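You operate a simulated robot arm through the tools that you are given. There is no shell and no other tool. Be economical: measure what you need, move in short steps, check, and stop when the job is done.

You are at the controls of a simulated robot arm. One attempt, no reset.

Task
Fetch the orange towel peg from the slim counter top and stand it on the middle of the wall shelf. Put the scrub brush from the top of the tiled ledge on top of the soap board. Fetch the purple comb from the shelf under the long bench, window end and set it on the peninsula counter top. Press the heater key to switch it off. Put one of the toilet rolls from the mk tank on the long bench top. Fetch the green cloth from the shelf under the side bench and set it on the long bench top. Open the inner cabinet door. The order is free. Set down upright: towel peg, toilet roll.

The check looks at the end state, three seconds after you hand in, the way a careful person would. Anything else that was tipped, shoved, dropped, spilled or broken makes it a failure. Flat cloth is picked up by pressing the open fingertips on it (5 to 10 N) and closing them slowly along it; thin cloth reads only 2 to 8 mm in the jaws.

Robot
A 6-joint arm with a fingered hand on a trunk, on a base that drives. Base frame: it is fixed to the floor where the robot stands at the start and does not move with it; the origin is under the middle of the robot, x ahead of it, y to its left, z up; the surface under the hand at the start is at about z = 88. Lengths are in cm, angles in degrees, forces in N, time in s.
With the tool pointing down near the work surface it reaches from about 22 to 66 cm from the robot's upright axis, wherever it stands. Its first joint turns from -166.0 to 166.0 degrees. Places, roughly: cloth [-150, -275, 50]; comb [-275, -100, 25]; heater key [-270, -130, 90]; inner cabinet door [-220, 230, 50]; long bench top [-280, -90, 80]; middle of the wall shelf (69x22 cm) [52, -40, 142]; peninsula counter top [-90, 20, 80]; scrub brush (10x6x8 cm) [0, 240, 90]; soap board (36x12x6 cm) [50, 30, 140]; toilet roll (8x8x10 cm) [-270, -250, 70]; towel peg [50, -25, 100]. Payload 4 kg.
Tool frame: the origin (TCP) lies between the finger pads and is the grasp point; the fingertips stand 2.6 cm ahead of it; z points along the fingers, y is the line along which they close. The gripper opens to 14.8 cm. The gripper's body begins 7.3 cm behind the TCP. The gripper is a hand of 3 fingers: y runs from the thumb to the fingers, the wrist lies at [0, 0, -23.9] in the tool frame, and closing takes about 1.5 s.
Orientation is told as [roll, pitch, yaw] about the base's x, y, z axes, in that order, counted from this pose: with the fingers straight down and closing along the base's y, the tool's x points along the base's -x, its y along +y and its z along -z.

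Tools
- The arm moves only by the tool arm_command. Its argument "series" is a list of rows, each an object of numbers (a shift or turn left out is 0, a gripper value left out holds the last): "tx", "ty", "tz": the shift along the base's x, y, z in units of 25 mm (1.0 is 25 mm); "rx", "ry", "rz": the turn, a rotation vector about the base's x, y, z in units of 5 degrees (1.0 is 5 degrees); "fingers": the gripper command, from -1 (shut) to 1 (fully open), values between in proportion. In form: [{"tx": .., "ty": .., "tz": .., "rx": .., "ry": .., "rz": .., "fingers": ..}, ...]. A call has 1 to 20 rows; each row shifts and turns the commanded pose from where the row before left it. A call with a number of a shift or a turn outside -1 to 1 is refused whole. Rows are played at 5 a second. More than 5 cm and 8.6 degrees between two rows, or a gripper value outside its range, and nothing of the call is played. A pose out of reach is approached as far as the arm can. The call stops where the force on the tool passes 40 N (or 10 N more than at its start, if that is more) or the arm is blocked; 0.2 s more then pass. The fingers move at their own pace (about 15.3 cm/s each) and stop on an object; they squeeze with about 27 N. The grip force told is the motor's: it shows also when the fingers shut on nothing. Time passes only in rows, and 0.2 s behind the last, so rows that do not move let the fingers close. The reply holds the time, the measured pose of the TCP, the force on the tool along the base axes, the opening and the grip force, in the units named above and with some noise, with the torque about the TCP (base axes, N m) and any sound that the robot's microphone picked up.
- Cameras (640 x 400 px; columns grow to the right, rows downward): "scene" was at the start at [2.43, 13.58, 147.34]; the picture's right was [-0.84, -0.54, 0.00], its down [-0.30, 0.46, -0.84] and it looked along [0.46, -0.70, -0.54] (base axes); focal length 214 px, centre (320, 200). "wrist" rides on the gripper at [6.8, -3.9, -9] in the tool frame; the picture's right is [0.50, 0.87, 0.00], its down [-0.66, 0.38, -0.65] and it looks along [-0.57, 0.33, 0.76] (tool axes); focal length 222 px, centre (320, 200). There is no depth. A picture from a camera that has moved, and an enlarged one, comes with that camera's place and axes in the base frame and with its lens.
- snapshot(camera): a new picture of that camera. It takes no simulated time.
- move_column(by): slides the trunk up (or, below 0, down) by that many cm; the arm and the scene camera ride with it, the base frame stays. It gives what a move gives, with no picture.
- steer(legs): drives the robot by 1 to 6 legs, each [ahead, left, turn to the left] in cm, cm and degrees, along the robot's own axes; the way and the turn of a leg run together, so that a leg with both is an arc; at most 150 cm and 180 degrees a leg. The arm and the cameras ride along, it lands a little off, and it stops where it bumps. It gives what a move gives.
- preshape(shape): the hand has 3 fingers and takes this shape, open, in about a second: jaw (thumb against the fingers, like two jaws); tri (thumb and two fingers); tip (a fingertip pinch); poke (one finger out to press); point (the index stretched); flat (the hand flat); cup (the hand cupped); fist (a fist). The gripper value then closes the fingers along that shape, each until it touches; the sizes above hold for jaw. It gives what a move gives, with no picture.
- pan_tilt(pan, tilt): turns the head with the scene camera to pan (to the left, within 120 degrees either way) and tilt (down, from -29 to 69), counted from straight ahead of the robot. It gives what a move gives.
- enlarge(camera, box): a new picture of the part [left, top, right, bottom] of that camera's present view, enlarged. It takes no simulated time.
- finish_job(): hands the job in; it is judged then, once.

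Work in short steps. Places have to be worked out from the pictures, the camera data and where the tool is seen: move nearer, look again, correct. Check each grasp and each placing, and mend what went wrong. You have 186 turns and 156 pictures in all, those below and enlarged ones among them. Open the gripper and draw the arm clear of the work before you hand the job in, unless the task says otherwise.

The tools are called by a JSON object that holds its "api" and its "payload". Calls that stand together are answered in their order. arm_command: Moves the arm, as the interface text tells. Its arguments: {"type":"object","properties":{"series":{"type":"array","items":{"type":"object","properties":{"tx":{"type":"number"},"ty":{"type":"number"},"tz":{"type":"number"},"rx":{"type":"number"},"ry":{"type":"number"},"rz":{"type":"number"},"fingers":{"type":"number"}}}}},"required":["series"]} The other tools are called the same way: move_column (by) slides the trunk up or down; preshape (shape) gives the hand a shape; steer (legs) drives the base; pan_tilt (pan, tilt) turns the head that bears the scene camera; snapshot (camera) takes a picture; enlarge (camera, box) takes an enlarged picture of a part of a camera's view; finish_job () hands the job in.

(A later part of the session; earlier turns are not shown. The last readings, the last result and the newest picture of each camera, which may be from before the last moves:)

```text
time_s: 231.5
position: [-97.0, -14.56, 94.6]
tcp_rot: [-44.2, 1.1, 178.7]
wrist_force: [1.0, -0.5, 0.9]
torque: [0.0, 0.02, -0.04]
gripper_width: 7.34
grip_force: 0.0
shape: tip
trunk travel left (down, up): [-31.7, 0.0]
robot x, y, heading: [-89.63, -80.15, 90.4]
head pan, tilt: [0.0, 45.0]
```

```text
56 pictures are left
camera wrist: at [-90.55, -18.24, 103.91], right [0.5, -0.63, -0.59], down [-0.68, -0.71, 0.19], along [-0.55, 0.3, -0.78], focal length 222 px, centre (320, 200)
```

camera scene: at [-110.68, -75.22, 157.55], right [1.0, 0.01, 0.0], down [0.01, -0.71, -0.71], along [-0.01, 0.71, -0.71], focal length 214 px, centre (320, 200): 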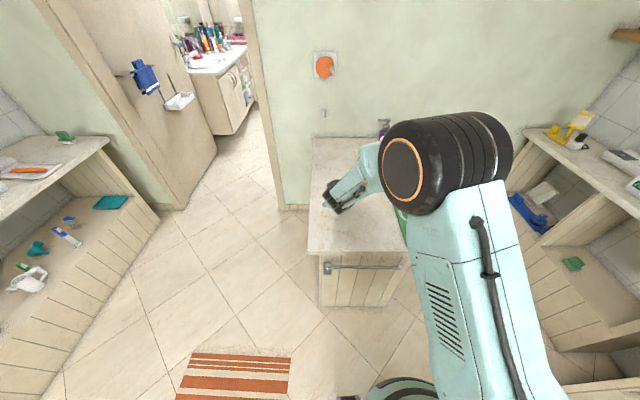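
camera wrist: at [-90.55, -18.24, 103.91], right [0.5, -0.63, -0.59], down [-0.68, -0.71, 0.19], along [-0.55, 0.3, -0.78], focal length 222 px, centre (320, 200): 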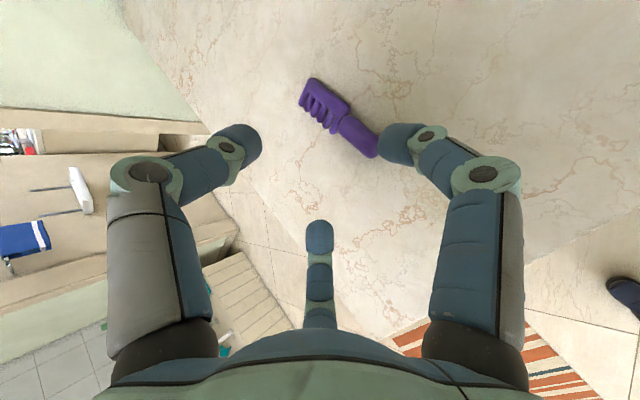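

Comb is set down. Now raise/retract the arm, and drive to the doorway (x≈−200) facing +y.

{"api": "arm_command", "payload": {"series": [{"tz": 1}, {"tz": 1}, {"tz": 1}, {"tz": 1}, {"tz": 1, "ty": -1}, {"tz": 1, "ty": -1}, {"ty": -1}, {"ty": -1}, {"ty": -1}, {"ty": -1}]}}

{"api": "steer", "payload": {"legs": [[0, 110, 0], [100, 0, 0]]}}

{"api": "pan_tilt", "payload": {"pan": 0, "tilt": 20}}

{"api": "snapshot", "payload": {"camera": "scene"}}

```text
time_s: 233.7
position: [-97.03, -29.76, 109.8]
tcp_rot: [-44.2, 1.0, 178.7]
wrist_force: [0.9, 0.8, -0.3]
torque: [0.04, 0.01, 0.0]
gripper_width: 7.34
grip_force: 0.1
shape: tip
trunk travel left (down, up): [-31.7, 0.0]
robot x, y, heading: [-89.64, -80.2, 90.6]
head pan, tilt: [0.0, 45.0]
```

```text
time_s: 248.4
position: [-208.84, 67.63, 109.89]
tcp_rot: [-44.2, 1.2, 179.3]
wrist_force: [-0.4, 0.1, 0.1]
torque: [-0.03, -0.02, 0.02]
gripper_width: 7.35
grip_force: 0.1
shape: tip
trunk travel left (down, up): [-31.7, 0.0]
robot x, y, heading: [-200.93, 17.4, 91.1]
head pan, tilt: [0.0, 45.0]
```

```text
time_s: 249.3
position: [-208.75, 67.63, 109.92]
tcp_rot: [-44.2, 1.1, 179.2]
wrist_force: [-0.1, 0.0, 0.8]
torque: [0.02, 0.0, 0.01]
gripper_width: 7.35
grip_force: 0.0
shape: tip
trunk travel left (down, up): [-31.7, 0.0]
robot x, y, heading: [-201.29, 17.08, 91.1]
head pan, tilt: [0.0, 20.0]
```

```text
55 pictures are left
camera scene: at [-222.19, 23.11, 161.41], right [1.0, 0.02, 0.0], down [0.01, -0.34, -0.94], along [-0.02, 0.94, -0.34], focal length 214 px, centre (320, 200)
```

scene: 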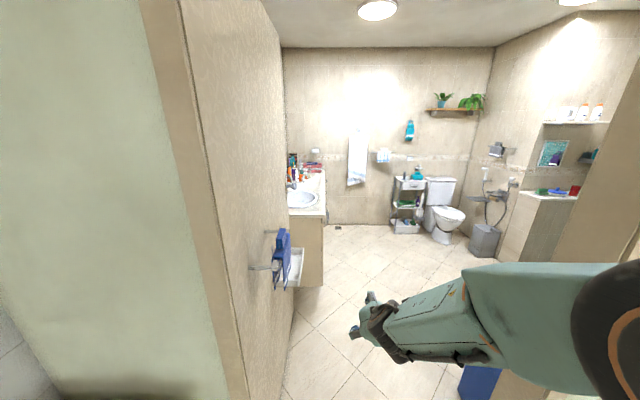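

It's a bathroom: vanity on the left wall, tiled ledge on the right. Advance through the doorway, keeping slightly right.

{"api": "steer", "payload": {"legs": [[115, -6, 0]]}}

{"api": "pan_tilt", "payload": {"pan": 50, "tilt": 35}}

{"api": "snapshot", "payload": {"camera": "scene"}}

{"api": "pan_tilt", "payload": {"pan": -60, "tilt": 25}}

{"api": "snapshot", "payload": {"camera": "scene"}}

```text
time_s: 255.1
position: [-205.53, 182.04, 109.88]
tcp_rot: [-44.3, 1.1, 179.5]
wrist_force: [-0.1, 0.5, -0.2]
torque: [0.02, 0.0, -0.02]
gripper_width: 7.34
grip_force: 0.2
shape: tip
trunk travel left (down, up): [-31.7, 0.0]
robot x, y, heading: [-197.56, 131.43, 91.2]
head pan, tilt: [0.0, 20.0]
```

```text
time_s: 256.3
position: [-205.27, 181.99, 109.83]
tcp_rot: [-44.1, 1.1, 179.5]
wrist_force: [0.1, -0.3, 1.2]
torque: [-0.02, -0.01, 0.0]
gripper_width: 7.36
grip_force: 0.1
shape: tip
trunk travel left (down, up): [-31.7, 0.0]
robot x, y, heading: [-197.71, 131.69, 91.5]
head pan, tilt: [50.0, 35.0]
```

```text
54 pictures are left
camera scene: at [-225.15, 133.58, 159.03], right [0.63, 0.78, 0.0], down [0.45, -0.36, -0.82], along [-0.64, 0.51, -0.57], focal length 214 px, centre (320, 200)
```

scene: 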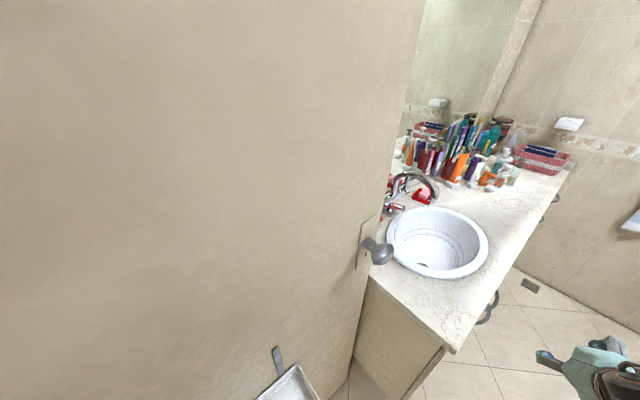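

```text
time_s: 258.2
position: [-205.4, 181.94, 109.75]
tcp_rot: [-44.2, 1.1, 179.5]
wrist_force: [-0.5, 0.7, -0.1]
torque: [0.01, -0.01, 0.01]
gripper_width: 7.34
grip_force: 0.1
shape: tip
trunk travel left (down, up): [-31.7, 0.0]
robot x, y, heading: [-197.24, 132.0, 91.2]
head pan, tilt: [-60.0, 25.0]
```

```text
53 pictures are left
camera scene: at [-210.41, 132.84, 160.61], right [0.52, -0.85, 0.0], down [-0.36, -0.22, -0.91], along [0.77, 0.47, -0.42], focal length 214 px, centre (320, 200)
```

scene: 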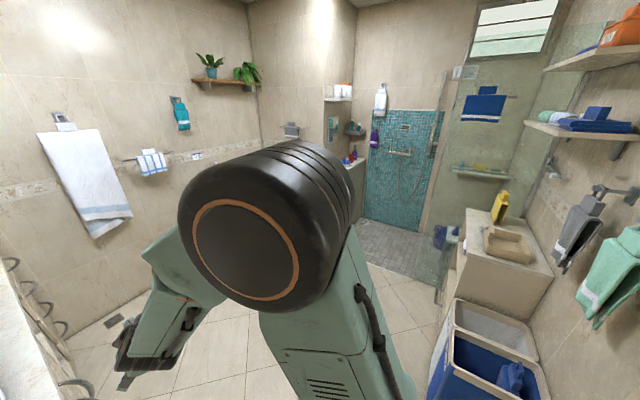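

Vanity front at x≈−220, y 182…377, with loop handles. Move to (−152,225) and face it.

{"api": "steer", "payload": {"legs": [[0, -45, 0], [85, 0, 0], [0, 0, 89]]}}

{"api": "pan_tilt", "payload": {"pan": -10, "tilt": 45}}

{"api": "snapshot", "payload": {"camera": "scene"}}

```text
time_s: 262.6
position: [-160.97, 183.15, 109.74]
tcp_rot: [-44.2, 1.0, 179.2]
wrist_force: [0.9, -0.2, 0.3]
torque: [0.01, -0.02, 0.01]
gripper_width: 7.37
grip_force: 0.1
shape: tip
trunk travel left (down, up): [-31.7, 0.0]
robot x, y, heading: [-153.08, 132.44, 91.0]
head pan, tilt: [-60.0, 25.0]
stopped in leg 1: the robot was blocked; the commanded pose is now the measured one
```

```text
time_s: 263.8
position: [-160.82, 182.9, 109.79]
tcp_rot: [-44.2, 1.1, 179.2]
wrist_force: [0.1, 0.1, -0.3]
torque: [0.0, 0.03, -0.01]
gripper_width: 7.34
grip_force: 0.0
shape: tip
trunk travel left (down, up): [-31.7, 0.0]
robot x, y, heading: [-153.29, 133.09, 90.8]
head pan, tilt: [-10.0, 45.0]
```

```text
52 pictures are left
camera scene: at [-172.87, 137.2, 157.55], right [0.99, -0.16, 0.0], down [-0.11, -0.7, -0.71], along [0.11, 0.7, -0.71], focal length 214 px, centre (320, 200)
```

scene: 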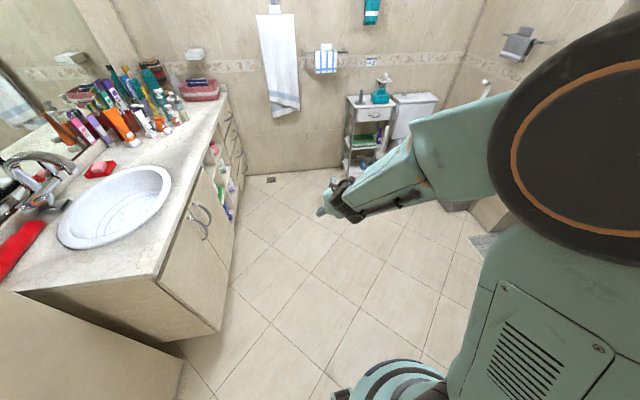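

Zoom on the vanity doors.

{"api": "enlarge", "payload": {"camera": "scene", "box": [140, 80, 260, 340]}}

```text
1.54 times, centred on (200, 210) of scene
camera zoom: at [-172.87, 137.2, 157.55], right [0.99, -0.16, 0.0], down [-0.11, -0.7, -0.71], along [0.11, 0.7, -0.71], focal length 330 px, centre (505, 185)
```

zoom: 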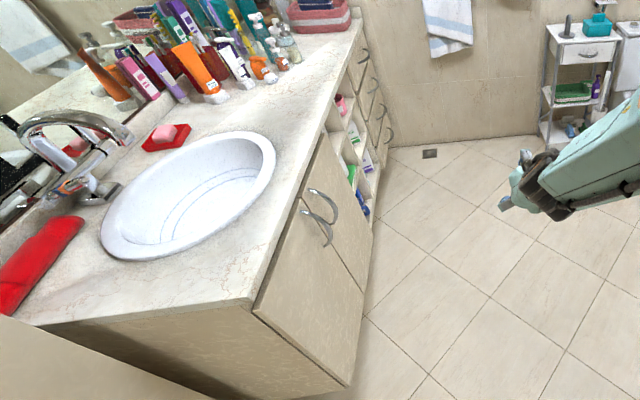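

Two doors meet at y≈208; the hint (y≈230) fits the far door, handle at y≈212, hinge at the far side. Drive up and turn to face it.

{"api": "steer", "payload": {"legs": [[0, 4, 0], [84, 0, 0], [0, 0, 89]]}}

{"api": "pan_tilt", "payload": {"pan": -20, "tilt": 50}}

{"api": "snapshot", "payload": {"camera": "scene"}}

```text
time_s: 272.7
position: [-208.46, 212.34, 109.83]
tcp_rot: [-44.3, 1.0, -92.6]
wrist_force: [-0.2, -0.5, -0.1]
torque: [-0.04, -0.06, 0.0]
gripper_width: 7.34
grip_force: 0.1
shape: tip
trunk travel left (down, up): [-31.7, 0.0]
robot x, y, heading: [-157.81, 218.54, 179.5]
head pan, tilt: [-10.0, 45.0]
```

```text
time_s: 273.5
position: [-208.55, 212.2, 109.72]
tcp_rot: [-44.2, 1.1, -92.7]
wrist_force: [0.2, 0.3, -0.8]
torque: [0.02, -0.01, -0.02]
gripper_width: 7.38
grip_force: 0.1
shape: tip
trunk travel left (down, up): [-31.7, 0.0]
robot x, y, heading: [-157.98, 218.32, 178.9]
head pan, tilt: [-20.0, 50.0]
```

```text
50 pictures are left
camera scene: at [-162.33, 200.24, 156.86], right [0.36, 0.93, 0.0], down [0.72, -0.27, -0.64], along [-0.6, 0.23, -0.77], focal length 214 px, centre (320, 200)
```

scene: 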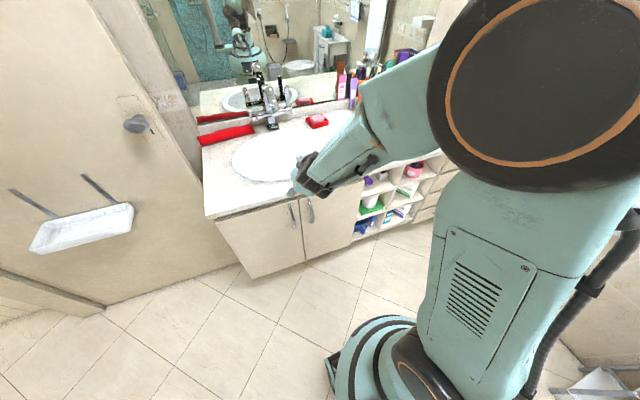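

Far door: handle ≈(−217,217.5, z 67–80), door y 213.5–244. Rotate the hand about its axis back to neutral (thumb sideways), and tilt it to nearly horizontal.

{"api": "arm_command", "payload": {"series": [{"rx": -0.7, "rz": -0.714}, {"rx": -0.7, "rz": -0.714}, {"rx": -0.7, "rz": -0.714}, {"rx": -0.7, "rz": -0.714}, {"rx": -0.7, "rz": -0.714}, {"rx": -0.7, "rz": -0.714}, {"rx": -0.7, "rz": -0.714}, {"rx": -0.7, "rz": -0.714}, {"rx": -0.7, "rz": -0.714}, {"rx": -0.7, "rz": -0.714}, {"rx": -0.7, "rz": -0.714}, {"rx": -0.7, "rz": -0.714}, {"rx": -0.7, "rz": -0.714}, {"rx": -0.7, "rz": -0.714}, {"rx": -0.7, "rz": -0.714}, {"rx": -0.7, "rz": -0.714}, {"rx": -0.7, "rz": -0.714}, {"rx": -0.7, "rz": -0.714}]}}

{"api": "arm_command", "payload": {"series": [{"ry": 1}, {"ry": 1}, {"ry": 1}, {"ry": 1}, {"ry": 1}, {}]}}

{"api": "move_column", "payload": {"by": -28}}

{"api": "snapshot", "payload": {"camera": "wrist"}}

```text
time_s: 277.3
position: [-208.63, 212.36, 109.82]
tcp_rot: [1.4, -41.8, 178.4]
wrist_force: [-0.3, -0.3, 0.3]
torque: [0.01, 0.0, 0.03]
gripper_width: 7.32
grip_force: 0.2
shape: tip
trunk travel left (down, up): [-31.7, 0.0]
robot x, y, heading: [-157.73, 218.7, 179.0]
head pan, tilt: [-20.0, 50.0]
```

```text
time_s: 278.7
position: [-208.42, 212.05, 109.67]
tcp_rot: [2.5, -66.8, 177.1]
wrist_force: [0.0, 0.4, 0.3]
torque: [-0.03, 0.0, -0.03]
gripper_width: 7.38
grip_force: 0.1
shape: tip
out of reach, approached as far as the arm can: row 5
trunk travel left (down, up): [-31.7, 0.0]
robot x, y, heading: [-157.95, 218.49, 179.2]
head pan, tilt: [-20.0, 50.0]
```

```text
time_s: 281.5
position: [-208.51, 211.99, 81.91]
tcp_rot: [3.1, -66.7, 177.0]
wrist_force: [0.1, -0.3, 0.2]
torque: [-0.01, -0.01, 0.0]
gripper_width: 7.35
grip_force: 0.0
shape: tip
trunk travel left (down, up): [-3.7, 28.0]
robot x, y, heading: [-157.87, 218.56, 178.8]
head pan, tilt: [-20.0, 50.0]
```

```text
49 pictures are left
camera wrist: at [-197.5, 215.71, 79.11], right [0.19, -0.88, -0.44], down [0.34, -0.36, 0.87], along [-0.92, -0.32, 0.23], focal length 222 px, centre (320, 200)
```

wrist: 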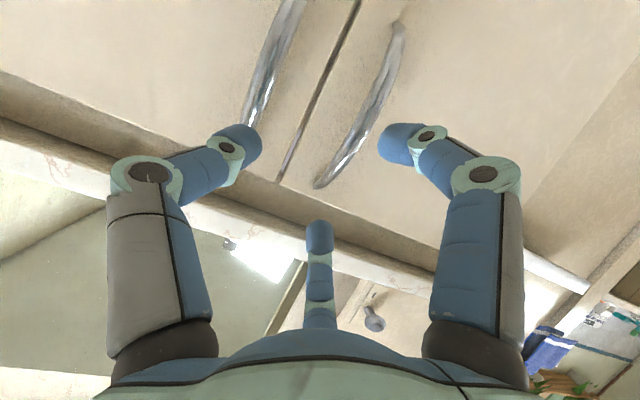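

Far handle: y≈217.4, z 70–80. Align TCP (y 217.4, z 74.5), fingers to 5 cm, then check.

{"api": "arm_command", "payload": {"series": [{"ty": 1, "tz": -1, "fingers": -0.32}, {"ty": 1, "tz": -1}, {"ty": 0.15, "tz": -1}, {"tx": -0.8}, {}]}}

{"api": "snapshot", "payload": {"camera": "wrist"}}

```text
time_s: 282.7
position: [-209.9, 210.99, 75.68]
tcp_rot: [2.5, -66.7, 177.2]
wrist_force: [-0.5, 0.3, -0.8]
torque: [0.01, -0.03, -0.01]
gripper_width: 5.06
grip_force: 0.1
shape: tip
out of reach, approached as far as the arm can: row 1, 2, 3, 4
trunk travel left (down, up): [-3.7, 28.0]
robot x, y, heading: [-157.6, 218.62, 179.0]
head pan, tilt: [-20.0, 50.0]
```

```text
48 pictures are left
camera wrist: at [-198.89, 214.64, 72.78], right [0.19, -0.88, -0.44], down [0.34, -0.37, 0.87], along [-0.92, -0.31, 0.23], focal length 222 px, centre (320, 200)
```

wrist: 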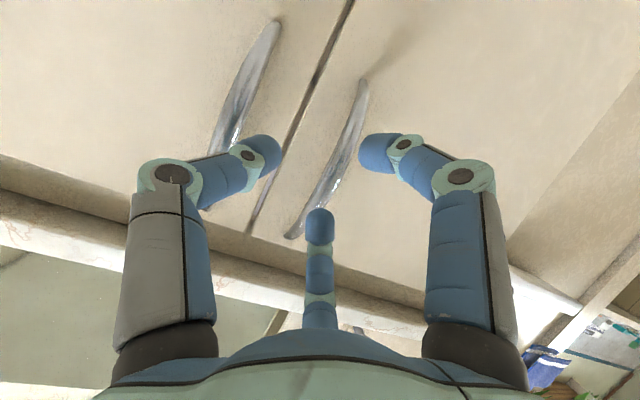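

Arm is at a limit; use the base to shift 6.4 cm to its right (+y).

{"api": "steer", "payload": {"legs": [[0, -6.4, 0]]}}

{"api": "snapshot", "payload": {"camera": "wrist"}}

```text
time_s: 283.9
position: [-209.85, 217.48, 75.63]
tcp_rot: [2.6, -66.7, 177.0]
wrist_force: [0.1, -0.2, 1.1]
torque: [-0.02, 0.0, 0.02]
gripper_width: 5.04
grip_force: 0.1
shape: tip
trunk travel left (down, up): [-3.7, 28.0]
robot x, y, heading: [-157.78, 225.22, 179.2]
head pan, tilt: [-20.0, 50.0]
```

```text
47 pictures are left
camera wrist: at [-198.79, 221.05, 72.8], right [0.19, -0.88, -0.44], down [0.34, -0.37, 0.87], along [-0.92, -0.31, 0.23], focal length 222 px, centre (320, 200)
```

wrist: 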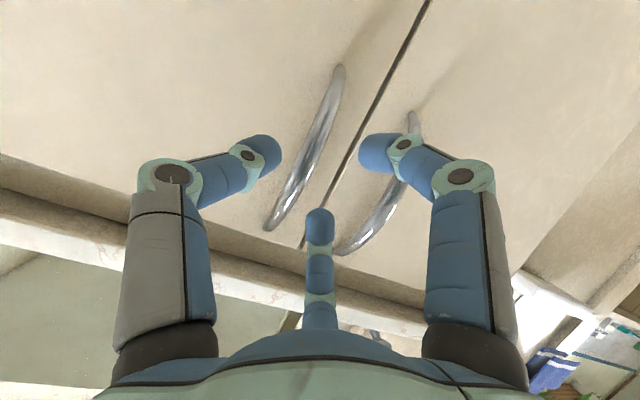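

Handle is centred. Advance 5.5 cm with the base.

{"api": "steer", "payload": {"legs": [[5.6, 0, 0]]}}

{"api": "snapshot", "payload": {"camera": "wrist"}}

```text
time_s: 284.9
position: [-215.28, 217.54, 75.51]
tcp_rot: [2.5, -66.7, 177.1]
wrist_force: [-0.4, -0.5, -0.1]
torque: [0.0, 0.0, -0.01]
gripper_width: 5.04
grip_force: 0.1
shape: tip
trunk travel left (down, up): [-3.7, 28.0]
robot x, y, heading: [-163.41, 224.88, 179.2]
head pan, tilt: [-20.0, 50.0]
```

```text
46 pictures are left
camera wrist: at [-204.35, 221.14, 72.78], right [0.19, -0.88, -0.44], down [0.34, -0.37, 0.87], along [-0.92, -0.31, 0.23], focal length 222 px, centre (320, 200)
```

wrist: 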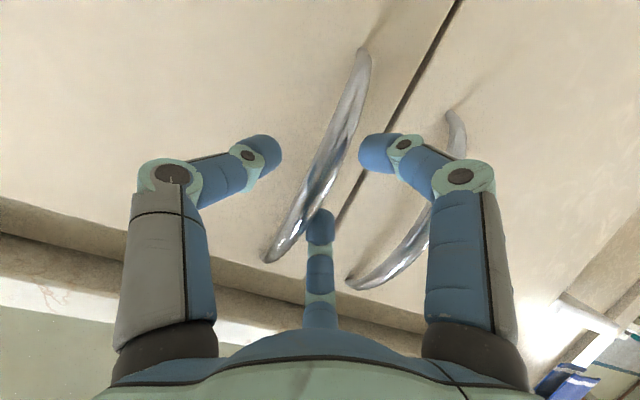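

Close on the handle.

{"api": "arm_command", "payload": {"series": [{"fingers": -0.5}, {"fingers": -0.7}, {"fingers": -0.9}, {"fingers": -1}, {"fingers": -1}, {"fingers": -1}, {"fingers": -1}]}}

{"api": "snapshot", "payload": {"camera": "wrist"}}

```text
time_s: 286.5
position: [-215.28, 217.32, 75.48]
tcp_rot: [2.3, -66.7, 177.2]
wrist_force: [7.2, -11.6, -3.2]
torque: [-0.2, -0.2, 0.31]
gripper_width: 1.05
grip_force: 27.2
shape: tip
trunk travel left (down, up): [-3.7, 28.0]
robot x, y, heading: [-163.55, 224.94, 179.0]
head pan, tilt: [-20.0, 50.0]
```

```text
45 pictures are left
camera wrist: at [-204.25, 221.06, 72.78], right [0.19, -0.88, -0.45], down [0.34, -0.37, 0.87], along [-0.92, -0.31, 0.23], focal length 222 px, centre (320, 200)
```

wrist: 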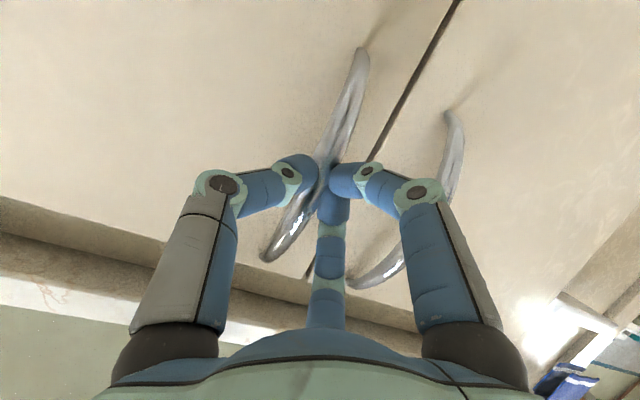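

Handle gripped. Pull the door along its arc by driving the base backward in short legs.

{"api": "steer", "payload": {"legs": [[-6.9, -0.9, 0], [-6.4, -2.6, 0]]}}

{"api": "snapshot", "payload": {"camera": "wrist"}}

```text
time_s: 288.1
position: [-202.07, 220.78, 75.58]
tcp_rot: [2.6, -66.8, 177.2]
wrist_force: [-0.6, -0.4, 0.1]
torque: [-0.04, -0.01, -0.03]
gripper_width: 0.89
grip_force: 27.0
shape: tip
trunk travel left (down, up): [-3.7, 28.0]
robot x, y, heading: [-150.29, 228.26, 179.0]
head pan, tilt: [-20.0, 50.0]
```

```text
44 pictures are left
camera wrist: at [-191.05, 224.45, 72.81], right [0.19, -0.88, -0.44], down [0.34, -0.37, 0.87], along [-0.92, -0.31, 0.23], focal length 222 px, centre (320, 200)
```

wrist: 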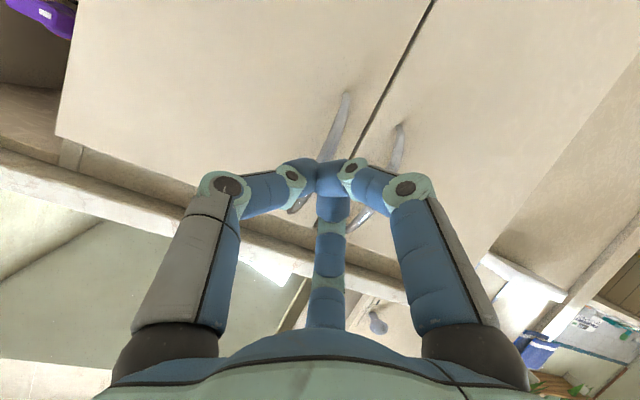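

It slipped off (door still shut). Reopen, go 2 cm deeper so the tips hook behind the bar.

{"api": "arm_command", "payload": {"series": [{"fingers": -0.3}, {"fingers": -0.3}, {"fingers": -0.3}, {"fingers": -0.3}]}}

{"api": "steer", "payload": {"legs": [[5, 3.3, 0], [10, 0, 0]]}}

{"api": "snapshot", "payload": {"camera": "wrist"}}

```text
time_s: 289.1
position: [-202.06, 220.81, 75.48]
tcp_rot: [2.5, -66.7, 177.1]
wrist_force: [-0.3, 0.6, -0.5]
torque: [-0.02, 0.03, -0.04]
gripper_width: 5.16
grip_force: 0.1
shape: tip
trunk travel left (down, up): [-3.7, 28.0]
robot x, y, heading: [-149.9, 228.26, 179.2]
head pan, tilt: [-20.0, 50.0]
```

```text
time_s: 290.8
position: [-217.04, 217.82, 75.56]
tcp_rot: [2.4, -66.7, 177.0]
wrist_force: [-0.7, -2.0, 0.6]
torque: [-0.05, -0.02, 0.0]
gripper_width: 5.23
grip_force: 0.1
shape: tip
trunk travel left (down, up): [-3.7, 28.0]
robot x, y, heading: [-165.04, 225.36, 178.7]
head pan, tilt: [-20.0, 50.0]
```

```text
43 pictures are left
camera wrist: at [-205.91, 221.47, 72.79], right [0.19, -0.88, -0.44], down [0.34, -0.37, 0.87], along [-0.92, -0.31, 0.23], focal length 222 px, centre (320, 200)
```

wrist: 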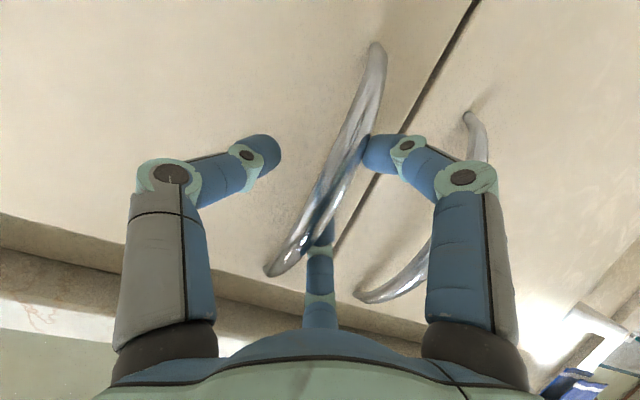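

One more centimetre, then close.

{"api": "steer", "payload": {"legs": [[1.0, 0, 0]]}}

{"api": "arm_command", "payload": {"series": [{"fingers": -0.5}, {"fingers": -0.7}, {"fingers": -0.9}, {"fingers": -1}, {"fingers": -1}, {"fingers": -1}, {"fingers": -1}]}}

{"api": "arm_command", "payload": {"series": [{"tx": 0.3, "fingers": -1}, {"tx": 0.3, "fingers": -1}, {"tx": 0.3, "fingers": -1}, {"fingers": -1}]}}

{"api": "snapshot", "payload": {"camera": "wrist"}}

```text
time_s: 291.6
position: [-217.95, 217.74, 75.6]
tcp_rot: [2.5, -66.7, 177.0]
wrist_force: [-0.8, 0.7, -0.3]
torque: [-0.04, -0.03, -0.02]
gripper_width: 5.18
grip_force: 0.1
shape: tip
trunk travel left (down, up): [-3.7, 28.0]
robot x, y, heading: [-166.0, 225.08, 178.9]
head pan, tilt: [-20.0, 50.0]
```

```text
time_s: 293.2
position: [-218.01, 217.88, 75.53]
tcp_rot: [2.4, -66.7, 177.1]
wrist_force: [-1.6, -4.0, -7.9]
torque: [-0.05, 0.03, -0.03]
gripper_width: 0.0
grip_force: 26.8
shape: tip
trunk travel left (down, up): [-3.7, 28.0]
robot x, y, heading: [-166.1, 225.24, 179.0]
head pan, tilt: [-20.0, 50.0]
```

```text
time_s: 294.2
position: [-215.65, 218.05, 75.55]
tcp_rot: [2.6, -66.8, 176.8]
wrist_force: [-3.6, 10.0, -2.7]
torque: [-0.01, 0.04, 0.0]
gripper_width: 0.01
grip_force: 26.6
shape: tip
trunk travel left (down, up): [-3.7, 28.0]
robot x, y, heading: [-166.21, 225.2, 178.8]
head pan, tilt: [-20.0, 50.0]
```

```text
42 pictures are left
camera wrist: at [-204.7, 221.72, 72.76], right [0.18, -0.88, -0.44], down [0.34, -0.37, 0.87], along [-0.92, -0.31, 0.23], focal length 222 px, centre (320, 200)
```

wrist: 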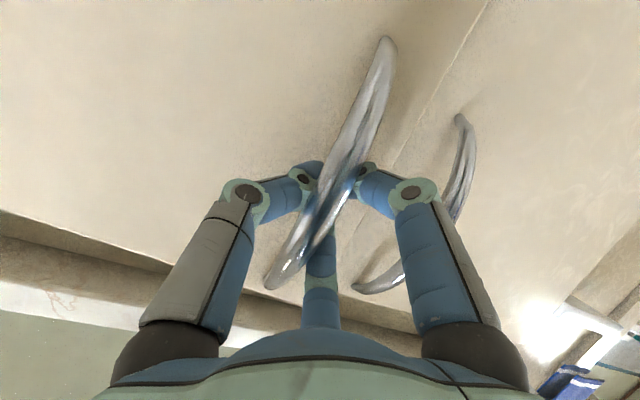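

The tips closed behind the bar – hooked, and the door has begun to move. Pull along the arc with the base.

{"api": "steer", "payload": {"legs": [[-5, -0.8, 0], [-6, -2.3, 0]]}}

{"api": "snapshot", "payload": {"camera": "wrist"}}

```text
time_s: 295.2
position: [-210.66, 219.43, 75.67]
tcp_rot: [2.6, -67.0, 175.7]
wrist_force: [-6.8, 13.5, -1.4]
torque: [-0.01, -0.04, 0.08]
gripper_width: 0.0
grip_force: 27.0
shape: tip
trunk travel left (down, up): [-3.7, 28.0]
robot x, y, heading: [-160.62, 226.27, 178.9]
head pan, tilt: [-20.0, 50.0]
stopped in leg 1: the force on the tool passed its limit at 41 N (the readings are from after the stop); the commanded pose is now the measured one
```

```text
41 pictures are left
camera wrist: at [-199.58, 222.99, 72.8], right [0.17, -0.88, -0.44], down [0.33, -0.37, 0.87], along [-0.93, -0.29, 0.23], focal length 222 px, centre (320, 200)
```

wrist: 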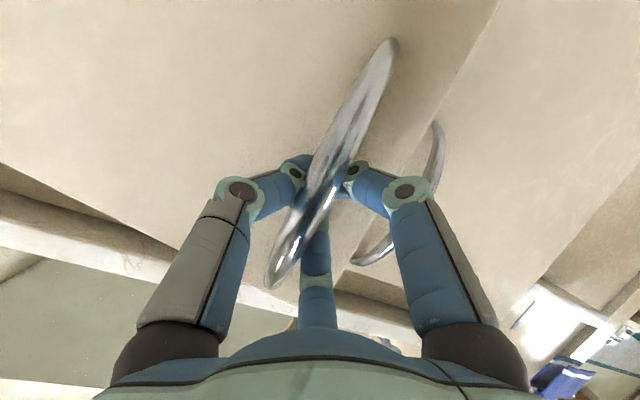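

Door ~14° open; side force suggests moving more in +y. Continue with arm steps including yaw.

{"api": "arm_command", "payload": {"series": [{"ty": 0.4, "rz": 0.5, "fingers": -1}, {"tx": 0.5, "ty": 0.2, "rz": 0.5, "fingers": -1}, {"tx": 0.5, "ty": 0.2, "rz": 0.5, "fingers": -1}, {"tx": 0.5, "ty": 0.2, "rz": 0.5, "fingers": -1}, {"tx": 0.5, "ty": 0.25, "rz": 0.5, "fingers": -1}, {"fingers": -1}]}}

```text
time_s: 295.7
position: [-210.63, 219.44, 75.7]
tcp_rot: [1.9, -66.7, 177.1]
wrist_force: [-11.5, 22.8, -10.1]
torque: [-0.13, 0.01, 0.14]
gripper_width: 0.0
grip_force: 27.0
shape: tip
out of reach, approached as far as the arm can: row 1, 2
trunk travel left (down, up): [-3.7, 28.0]
robot x, y, heading: [-160.62, 226.23, 178.8]
head pan, tilt: [-20.0, 50.0]
stopped in row 2: the force on the tool passed its limit at 44 N (the readings are from after the stop); the commanded pose is now the measured one
```

Use the base: shift right 1.5 cm, and read the force.

{"api": "steer", "payload": {"legs": [[0, -1.5, 0]]}}

```text
time_s: 296.5
position: [-210.28, 220.26, 75.96]
tcp_rot: [1.6, -66.9, 177.9]
wrist_force: [1.6, -5.6, -2.6]
torque: [-0.04, 0.0, 0.03]
gripper_width: 0.0
grip_force: 26.5
shape: tip
trunk travel left (down, up): [-3.7, 28.0]
robot x, y, heading: [-160.64, 227.72, 178.8]
head pan, tilt: [-20.0, 50.0]
```

Balanced. Continue with short arc legs.

{"api": "steer", "payload": {"legs": [[-2, -0.7, 0], [-2, -0.9, 0], [-2, -1.1, 0], [-2, -1.2, 0]]}}

```text
time_s: 298.2
position: [-205.19, 223.3, 75.88]
tcp_rot: [2.0, -67.2, 177.0]
wrist_force: [-12.2, 13.8, -6.0]
torque: [-0.05, 0.02, 0.17]
gripper_width: 0.01
grip_force: 27.0
shape: tip
trunk travel left (down, up): [-3.7, 28.0]
robot x, y, heading: [-155.13, 229.88, 178.7]
head pan, tilt: [-20.0, 50.0]
stopped in leg 3: the force on the tool passed its limit at 43 N (the readings are from after the stop); the commanded pose is now the measured one
```

{"api": "steer", "payload": {"legs": [[0, -1.5, 0], [-1.5, -1.3, 0], [-1.5, -1.5, 0]]}}

{"api": "snapshot", "payload": {"camera": "scene"}}

```text
time_s: 299.8
position: [-201.98, 227.25, 76.05]
tcp_rot: [2.0, -67.2, 177.2]
wrist_force: [-1.8, 1.1, -2.3]
torque: [0.16, 0.12, 0.08]
gripper_width: 0.01
grip_force: 26.6
shape: tip
trunk travel left (down, up): [-3.7, 28.0]
robot x, y, heading: [-152.23, 234.23, 178.6]
head pan, tilt: [-20.0, 50.0]
```

```text
40 pictures are left
camera scene: at [-161.58, 216.1, 127.93], right [0.36, 0.93, 0.0], down [0.71, -0.28, -0.64], along [-0.6, 0.23, -0.77], focal length 214 px, centre (320, 200)
```

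scene: 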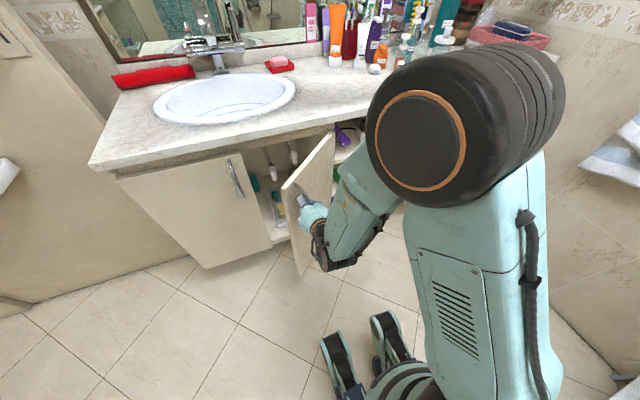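

Door is about 55–60° open. Pull further, mostly in +y.

{"api": "steer", "payload": {"legs": [[-1.3, -1.8, 0], [-1.0, -2, 0], [-0.8, -2.2, 0], [-0.5, -2.4, 0]]}}

{"api": "snapshot", "payload": {"camera": "scene"}}

```text
time_s: 302.1
position: [-198.3, 235.76, 76.14]
tcp_rot: [1.9, -67.3, 177.0]
wrist_force: [-2.8, 1.0, 0.5]
torque: [0.03, -0.07, 0.04]
gripper_width: 0.01
grip_force: 26.6
shape: tip
trunk travel left (down, up): [-3.7, 28.0]
robot x, y, heading: [-148.29, 242.39, 178.5]
head pan, tilt: [-20.0, 50.0]
```

```text
39 pictures are left
camera scene: at [-157.84, 224.47, 127.94], right [0.36, 0.93, 0.0], down [0.71, -0.28, -0.64], along [-0.6, 0.23, -0.77], focal length 214 px, centre (320, 200)
```

scene: 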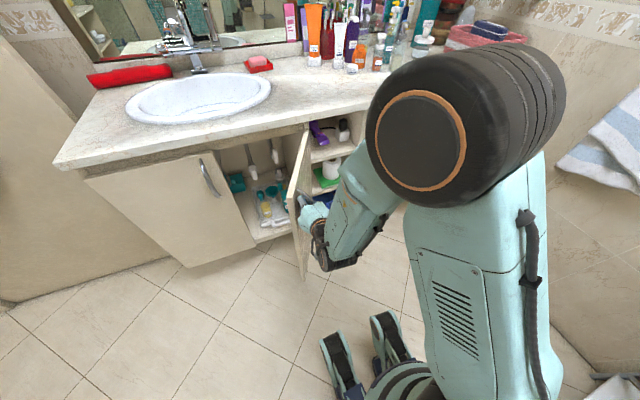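

Door is ~80–90° open. Open the fingers a little and slide out along +x.

{"api": "arm_command", "payload": {"series": [{"fingers": -0.8}, {"fingers": -0.6}, {"fingers": -0.45}, {"fingers": -0.45}]}}

{"api": "steer", "payload": {"legs": [[-12, 0, 0]]}}

{"api": "snapshot", "payload": {"camera": "scene"}}

```text
time_s: 303.1
position: [-198.27, 235.67, 75.96]
tcp_rot: [1.9, -67.1, 177.2]
wrist_force: [3.4, 0.3, -11.6]
torque: [0.53, 0.12, -0.21]
gripper_width: 3.76
grip_force: 0.0
shape: tip
trunk travel left (down, up): [-3.7, 28.0]
robot x, y, heading: [-148.47, 242.26, 178.9]
head pan, tilt: [-20.0, 50.0]
```

```text
time_s: 304.4
position: [-186.44, 235.29, 76.19]
tcp_rot: [2.0, -67.3, 177.1]
wrist_force: [-0.5, 0.3, 0.7]
torque: [-0.01, -0.01, -0.01]
gripper_width: 4.01
grip_force: 0.0
shape: tip
trunk travel left (down, up): [-3.7, 28.0]
robot x, y, heading: [-136.81, 242.4, 178.8]
head pan, tilt: [-20.0, 50.0]
```

```text
38 pictures are left
camera scene: at [-145.96, 224.17, 127.94], right [0.36, 0.93, 0.0], down [0.71, -0.28, -0.64], along [-0.6, 0.23, -0.77], focal length 214 px, centre (320, 200)
```

scene: 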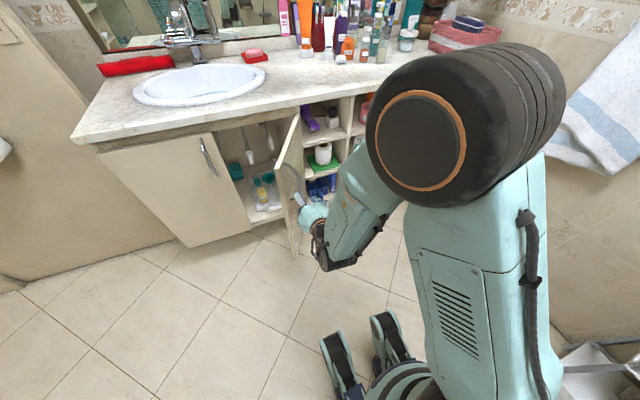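

Door stays open. Raise the trunk, back a bit and turn around to face the tiled ledge.

{"api": "move_column", "payload": {"by": 28}}

{"api": "steer", "payload": {"legs": [[-10, 0, 0], [0, 0, -179]]}}

{"api": "pan_tilt", "payload": {"pan": 10, "tilt": 30}}

{"api": "snapshot", "payload": {"camera": "scene"}}

```text
time_s: 307.2
position: [-186.43, 235.39, 104.05]
tcp_rot: [2.0, -67.4, 177.1]
wrist_force: [1.7, 0.2, 0.1]
torque: [-0.03, 0.02, -0.02]
gripper_width: 4.03
grip_force: 0.1
shape: tip
trunk travel left (down, up): [-31.7, 0.0]
robot x, y, heading: [-136.29, 242.04, 178.8]
head pan, tilt: [-20.0, 50.0]
```

```text
time_s: 315.6
position: [-76.58, 249.77, 104.19]
tcp_rot: [1.9, -67.4, -2.0]
wrist_force: [0.1, 0.9, -0.1]
torque: [-0.02, 0.01, 0.01]
gripper_width: 4.02
grip_force: 0.2
shape: tip
trunk travel left (down, up): [-31.7, 0.0]
robot x, y, heading: [-126.19, 242.11, -0.4]
head pan, tilt: [-20.0, 50.0]
```

```text
time_s: 316.6
position: [-76.7, 249.75, 104.1]
tcp_rot: [2.0, -67.3, -2.1]
wrist_force: [-0.3, -0.4, 0.4]
torque: [0.0, 0.01, 0.02]
gripper_width: 4.07
grip_force: 0.0
shape: tip
trunk travel left (down, up): [-31.7, 0.0]
robot x, y, heading: [-126.59, 241.77, -0.4]
head pan, tilt: [10.0, 30.0]
```

```text
37 pictures are left
camera scene: at [-120.64, 264.63, 159.8], right [0.17, -0.99, 0.0], down [-0.49, -0.08, -0.87], along [0.85, 0.14, -0.5], focal length 214 px, centre (320, 200)
```

scene: 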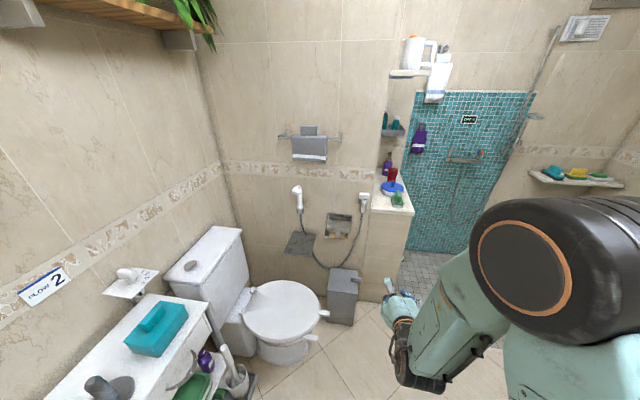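

Zoom on the ledge.

{"api": "enlarge", "payload": {"camera": "scene", "box": [360, 140, 440, 220]}}

```text
5.00 times, centred on (400, 180) of scene
camera zoom: at [-120.64, 264.63, 159.8], right [0.17, -0.99, 0.0], down [-0.49, -0.08, -0.87], along [0.85, 0.14, -0.5], focal length 1072 px, centre (-80, 300)
```

zoom: 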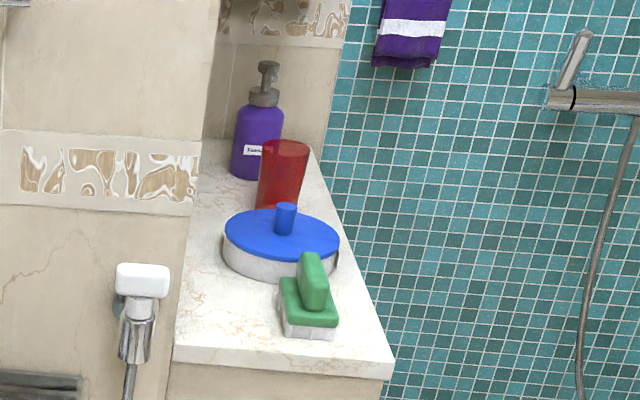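

Brush: green, handle block on top, front of the ledge at ≈(0,235). Rotate the hand 30° about its axis (two fingers low, one on top) and drive closer.

{"api": "arm_command", "payload": {"series": [{"rx": 0.92, "rz": -0.39, "fingers": -0.2}, {"rx": 0.92, "rz": -0.39, "fingers": -0.2}, {"rx": 0.92, "rz": -0.39, "fingers": -0.2}, {"rx": 0.92, "rz": -0.39, "fingers": -0.2}, {"rx": 0.92, "rz": -0.39, "fingers": -0.2}, {"rx": 0.92, "rz": -0.39, "fingers": -0.2}, {"fingers": -0.2}]}}

{"api": "steer", "payload": {"legs": [[0, -14.5, 0.4], [50, 0, 0]]}}

{"api": "snapshot", "payload": {"camera": "wrist"}}

{"api": "snapshot", "payload": {"camera": "scene"}}

```text
time_s: 318.2
position: [-76.69, 249.75, 104.19]
tcp_rot: [50.6, -52.4, -57.1]
wrist_force: [0.3, -0.7, -0.1]
torque: [-0.03, 0.0, -0.02]
gripper_width: 5.92
grip_force: 0.0
shape: tip
trunk travel left (down, up): [-31.7, 0.0]
robot x, y, heading: [-126.2, 242.16, -0.3]
head pan, tilt: [10.0, 30.0]
```

```text
time_s: 322.7
position: [-26.69, 235.22, 104.09]
tcp_rot: [50.6, -52.4, -56.9]
wrist_force: [-0.4, -0.1, -0.3]
torque: [0.01, 0.0, -0.03]
gripper_width: 5.88
grip_force: 0.0
shape: tip
trunk travel left (down, up): [-31.7, 0.0]
robot x, y, heading: [-76.31, 227.36, -0.5]
head pan, tilt: [10.0, 30.0]
```

```text
35 pictures are left
camera wrist: at [-37.96, 235.19, 100.27], right [0.0, 1.0, 0.01], down [-0.31, -0.01, 0.95], along [0.95, -0.01, 0.31], focal length 222 px, centre (320, 200)
```

wrist: 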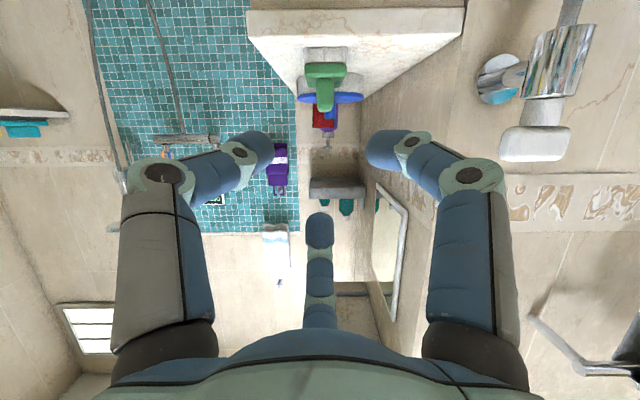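

```text
34 pictures are left
camera scene: at [-70.58, 249.98, 159.8], right [0.17, -0.99, 0.0], down [-0.49, -0.08, -0.87], along [0.85, 0.15, -0.5], focal length 214 px, centre (320, 200)
```

scene: 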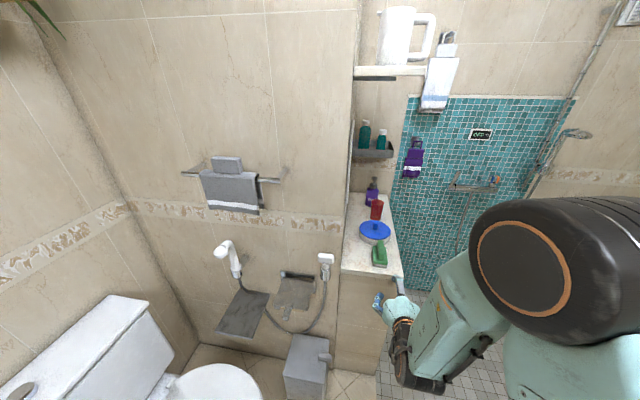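

Brush located: y≈236, ledge z≈89.5, handle top ≈97. Align at z≈97.5 and come nearer, then check.

{"api": "arm_command", "payload": {"series": [{"tz": -1, "ty": 0.3, "fingers": -0.2}, {"tz": -1, "fingers": -0.2}, {"tz": -0.6, "tx": 1, "fingers": -0.2}, {"tx": 1, "fingers": -0.2}, {"tx": 1, "fingers": -0.2}, {"tx": 1, "fingers": -0.2}, {"tx": 1, "fingers": -0.2}, {"fingers": -0.2}]}}

{"api": "snapshot", "payload": {"camera": "wrist"}}

```text
time_s: 324.5
position: [-14.24, 236.84, 97.64]
tcp_rot: [50.3, -52.6, -57.3]
wrist_force: [-0.8, 0.4, 1.1]
torque: [-0.01, 0.04, 0.0]
gripper_width: 5.89
grip_force: 0.0
shape: tip
out of reach, approached as far as the arm can: row 5, 7
trunk travel left (down, up): [-31.7, 0.0]
robot x, y, heading: [-76.5, 227.08, -0.2]
head pan, tilt: [10.0, 30.0]
```

```text
33 pictures are left
camera wrist: at [-25.52, 236.88, 93.97], right [0.01, 1.0, 0.01], down [-0.31, 0.0, 0.95], along [0.95, -0.02, 0.31], focal length 222 px, centre (320, 200)
```

wrist: 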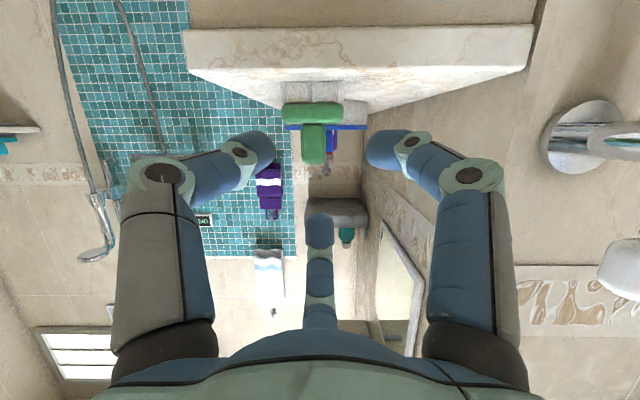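

Handle centre at y≈235.9, z≈95.7, front face x≈−1. Advance with the base: 13.5 cm ahead, 0.9 cm right.

{"api": "steer", "payload": {"legs": [[6, -0.9, 0], [6, 0, 0]]}}

{"api": "snapshot", "payload": {"camera": "wrist"}}

```text
time_s: 326.0
position: [-2.31, 235.73, 97.56]
tcp_rot: [50.2, -52.6, -57.2]
wrist_force: [0.7, -0.5, -0.6]
torque: [-0.03, -0.01, -0.01]
gripper_width: 5.9
grip_force: 0.1
shape: tip
trunk travel left (down, up): [-31.7, 0.0]
robot x, y, heading: [-64.83, 226.3, -0.4]
head pan, tilt: [10.0, 30.0]
```

```text
32 pictures are left
camera wrist: at [-13.54, 235.87, 93.89], right [0.01, 1.0, 0.01], down [-0.31, 0.0, 0.95], along [0.95, -0.02, 0.31], focal length 222 px, centre (320, 200)
```

wrist: 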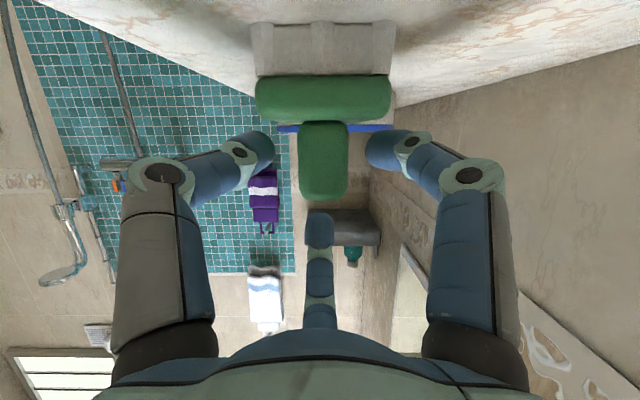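

Centred. Advance 3 cm more and close.

{"api": "steer", "payload": {"legs": [[3.2, 0, 0]]}}

{"api": "arm_command", "payload": {"series": [{"fingers": -0.4}, {"fingers": -0.6}, {"fingers": -0.8}, {"fingers": -1}, {"fingers": -1}, {"fingers": -1}, {"fingers": -1}, {"fingers": -1}]}}

{"api": "snapshot", "payload": {"camera": "wrist"}}

```text
time_s: 326.9
position: [0.81, 235.93, 97.59]
tcp_rot: [50.2, -52.5, -57.2]
wrist_force: [-0.3, -0.6, 0.8]
torque: [0.01, -0.01, 0.0]
gripper_width: 5.9
grip_force: 0.1
shape: tip
trunk travel left (down, up): [-31.7, 0.0]
robot x, y, heading: [-61.52, 226.57, -0.2]
head pan, tilt: [10.0, 30.0]
```

```text
time_s: 328.7
position: [0.92, 235.79, 97.75]
tcp_rot: [50.4, -52.7, -57.4]
wrist_force: [1.6, -0.3, 4.3]
torque: [-0.09, -0.24, 0.04]
gripper_width: 2.21
grip_force: 27.1
shape: tip
trunk travel left (down, up): [-31.7, 0.0]
robot x, y, heading: [-61.21, 226.26, -0.4]
head pan, tilt: [10.0, 30.0]
```

```text
31 pictures are left
camera wrist: at [-10.4, 235.85, 94.0], right [0.01, 1.0, 0.01], down [-0.31, 0.0, 0.95], along [0.95, -0.02, 0.31], focal length 222 px, centre (320, 200)
```

wrist: 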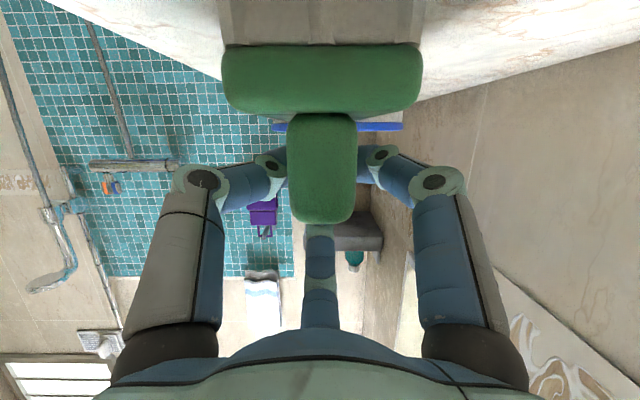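

Gripped. Lift by 5 cm.

{"api": "arm_command", "payload": {"series": [{"tz": 0.4, "fingers": -1}, {"tz": 0.6, "fingers": -1}, {"tz": 0.6, "fingers": -1}, {"tz": 0.6, "fingers": -1}, {"fingers": -1}]}}

{"api": "snapshot", "payload": {"camera": "scene"}}

```text
time_s: 329.9
position: [0.99, 235.77, 103.39]
tcp_rot: [50.2, -52.7, -57.3]
wrist_force: [-0.4, 0.3, -1.1]
torque: [-0.03, 0.01, -0.01]
gripper_width: 2.16
grip_force: 27.4
shape: tip
trunk travel left (down, up): [-31.7, 0.0]
robot x, y, heading: [-61.16, 226.46, -0.4]
head pan, tilt: [10.0, 30.0]
```

```text
30 pictures are left
camera scene: at [-55.44, 249.0, 159.81], right [0.17, -0.99, 0.0], down [-0.49, -0.08, -0.87], along [0.85, 0.15, -0.5], focal length 214 px, centre (320, 200)
```

scene: 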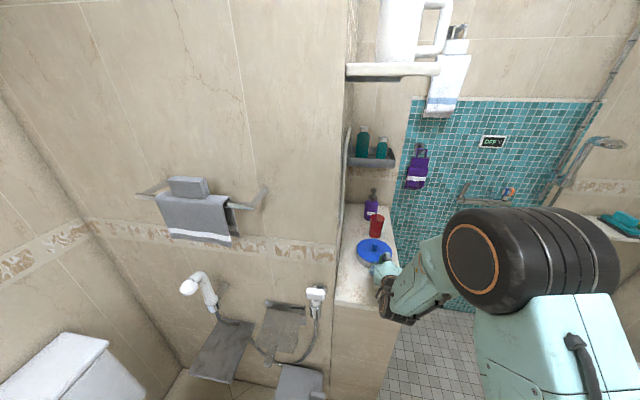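

Brush lifted. Retract the arm a bit, and drive out: back, right, turn to face −y, through the doorway.

{"api": "arm_command", "payload": {"series": [{"tz": 1, "fingers": -1}, {"tz": 1, "fingers": -1}, {"tz": 1, "tx": -1, "fingers": -1}, {"tx": -1, "fingers": -1}, {"tx": -1, "fingers": -1}, {"tx": -1, "fingers": -1}, {"tx": -1, "fingers": -1}]}}

{"api": "steer", "payload": {"legs": [[-96, 0, 0], [0, -80, 0], [-40, 0, 0], [0, 0, -90]]}}

```text
time_s: 331.5
position: [-11.63, 235.96, 110.88]
tcp_rot: [50.3, -52.7, -57.4]
wrist_force: [-0.2, 0.2, -1.6]
torque: [-0.01, 0.02, 0.01]
gripper_width: 2.2
grip_force: 27.2
shape: tip
trunk travel left (down, up): [-31.7, 0.0]
robot x, y, heading: [-61.28, 226.26, -0.3]
head pan, tilt: [10.0, 30.0]
```

```text
time_s: 349.4
position: [-184.95, 96.7, 110.82]
tcp_rot: [50.3, -52.6, -144.6]
wrist_force: [-0.6, -1.2, -1.6]
torque: [0.02, -0.03, 0.0]
gripper_width: 2.15
grip_force: 27.0
shape: tip
trunk travel left (down, up): [-31.7, 0.0]
robot x, y, heading: [-196.78, 146.0, -87.8]
head pan, tilt: [10.0, 30.0]
```

Through the doorway and along to the shelf side.

{"api": "steer", "payload": {"legs": [[0, 0, -2.2], [125, 0, 0], [102, 0, 0], [0, 0, 90]]}}

{"api": "steer", "payload": {"legs": [[150, 0, 0], [20, 0, 0], [0, 95, 0]]}}

{"api": "pan_tilt", "payload": {"pan": 0, "tilt": 35}}

{"api": "snapshot", "payload": {"camera": "scene"}}

```text
time_s: 364.9
position: [-147.16, -76.13, 110.93]
tcp_rot: [50.3, -52.6, -58.6]
wrist_force: [-0.3, 0.3, -1.7]
torque: [0.04, 0.05, 0.02]
gripper_width: 2.15
grip_force: 26.9
shape: tip
trunk travel left (down, up): [-31.7, 0.0]
robot x, y, heading: [-196.9, -84.56, -1.5]
head pan, tilt: [10.0, 30.0]
```

```text
time_s: 381.7
position: [28.17, 7.8, 110.87]
tcp_rot: [50.2, -52.5, -61.2]
wrist_force: [0.2, 0.0, -1.8]
torque: [-0.01, 0.0, 0.01]
gripper_width: 2.12
grip_force: 26.9
shape: tip
trunk travel left (down, up): [-31.7, 0.0]
robot x, y, heading: [-22.1, 1.8, -4.3]
head pan, tilt: [10.0, 30.0]
```

```text
time_s: 382.4
position: [28.22, 7.87, 110.8]
tcp_rot: [50.2, -52.6, -61.4]
wrist_force: [0.3, -1.0, -1.2]
torque: [0.01, 0.02, -0.04]
gripper_width: 2.15
grip_force: 26.6
shape: tip
trunk travel left (down, up): [-31.7, 0.0]
robot x, y, heading: [-21.96, 1.9, -4.3]
head pan, tilt: [0.0, 35.0]
```

```text
29 pictures are left
camera scene: at [-14.81, 22.53, 159.03], right [-0.08, -1.0, 0.0], down [-0.57, 0.04, -0.82], along [0.82, -0.06, -0.57], focal length 214 px, centre (320, 200)
```

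scene: 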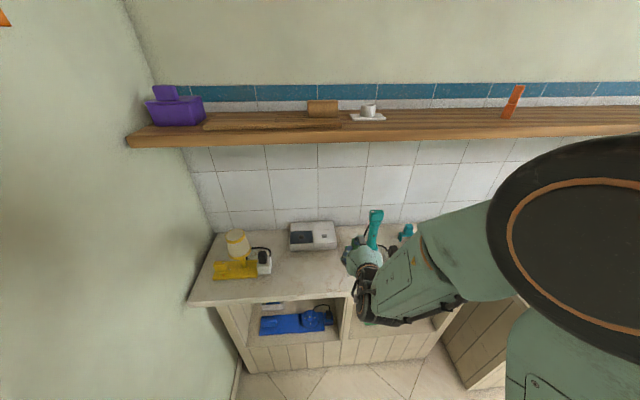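

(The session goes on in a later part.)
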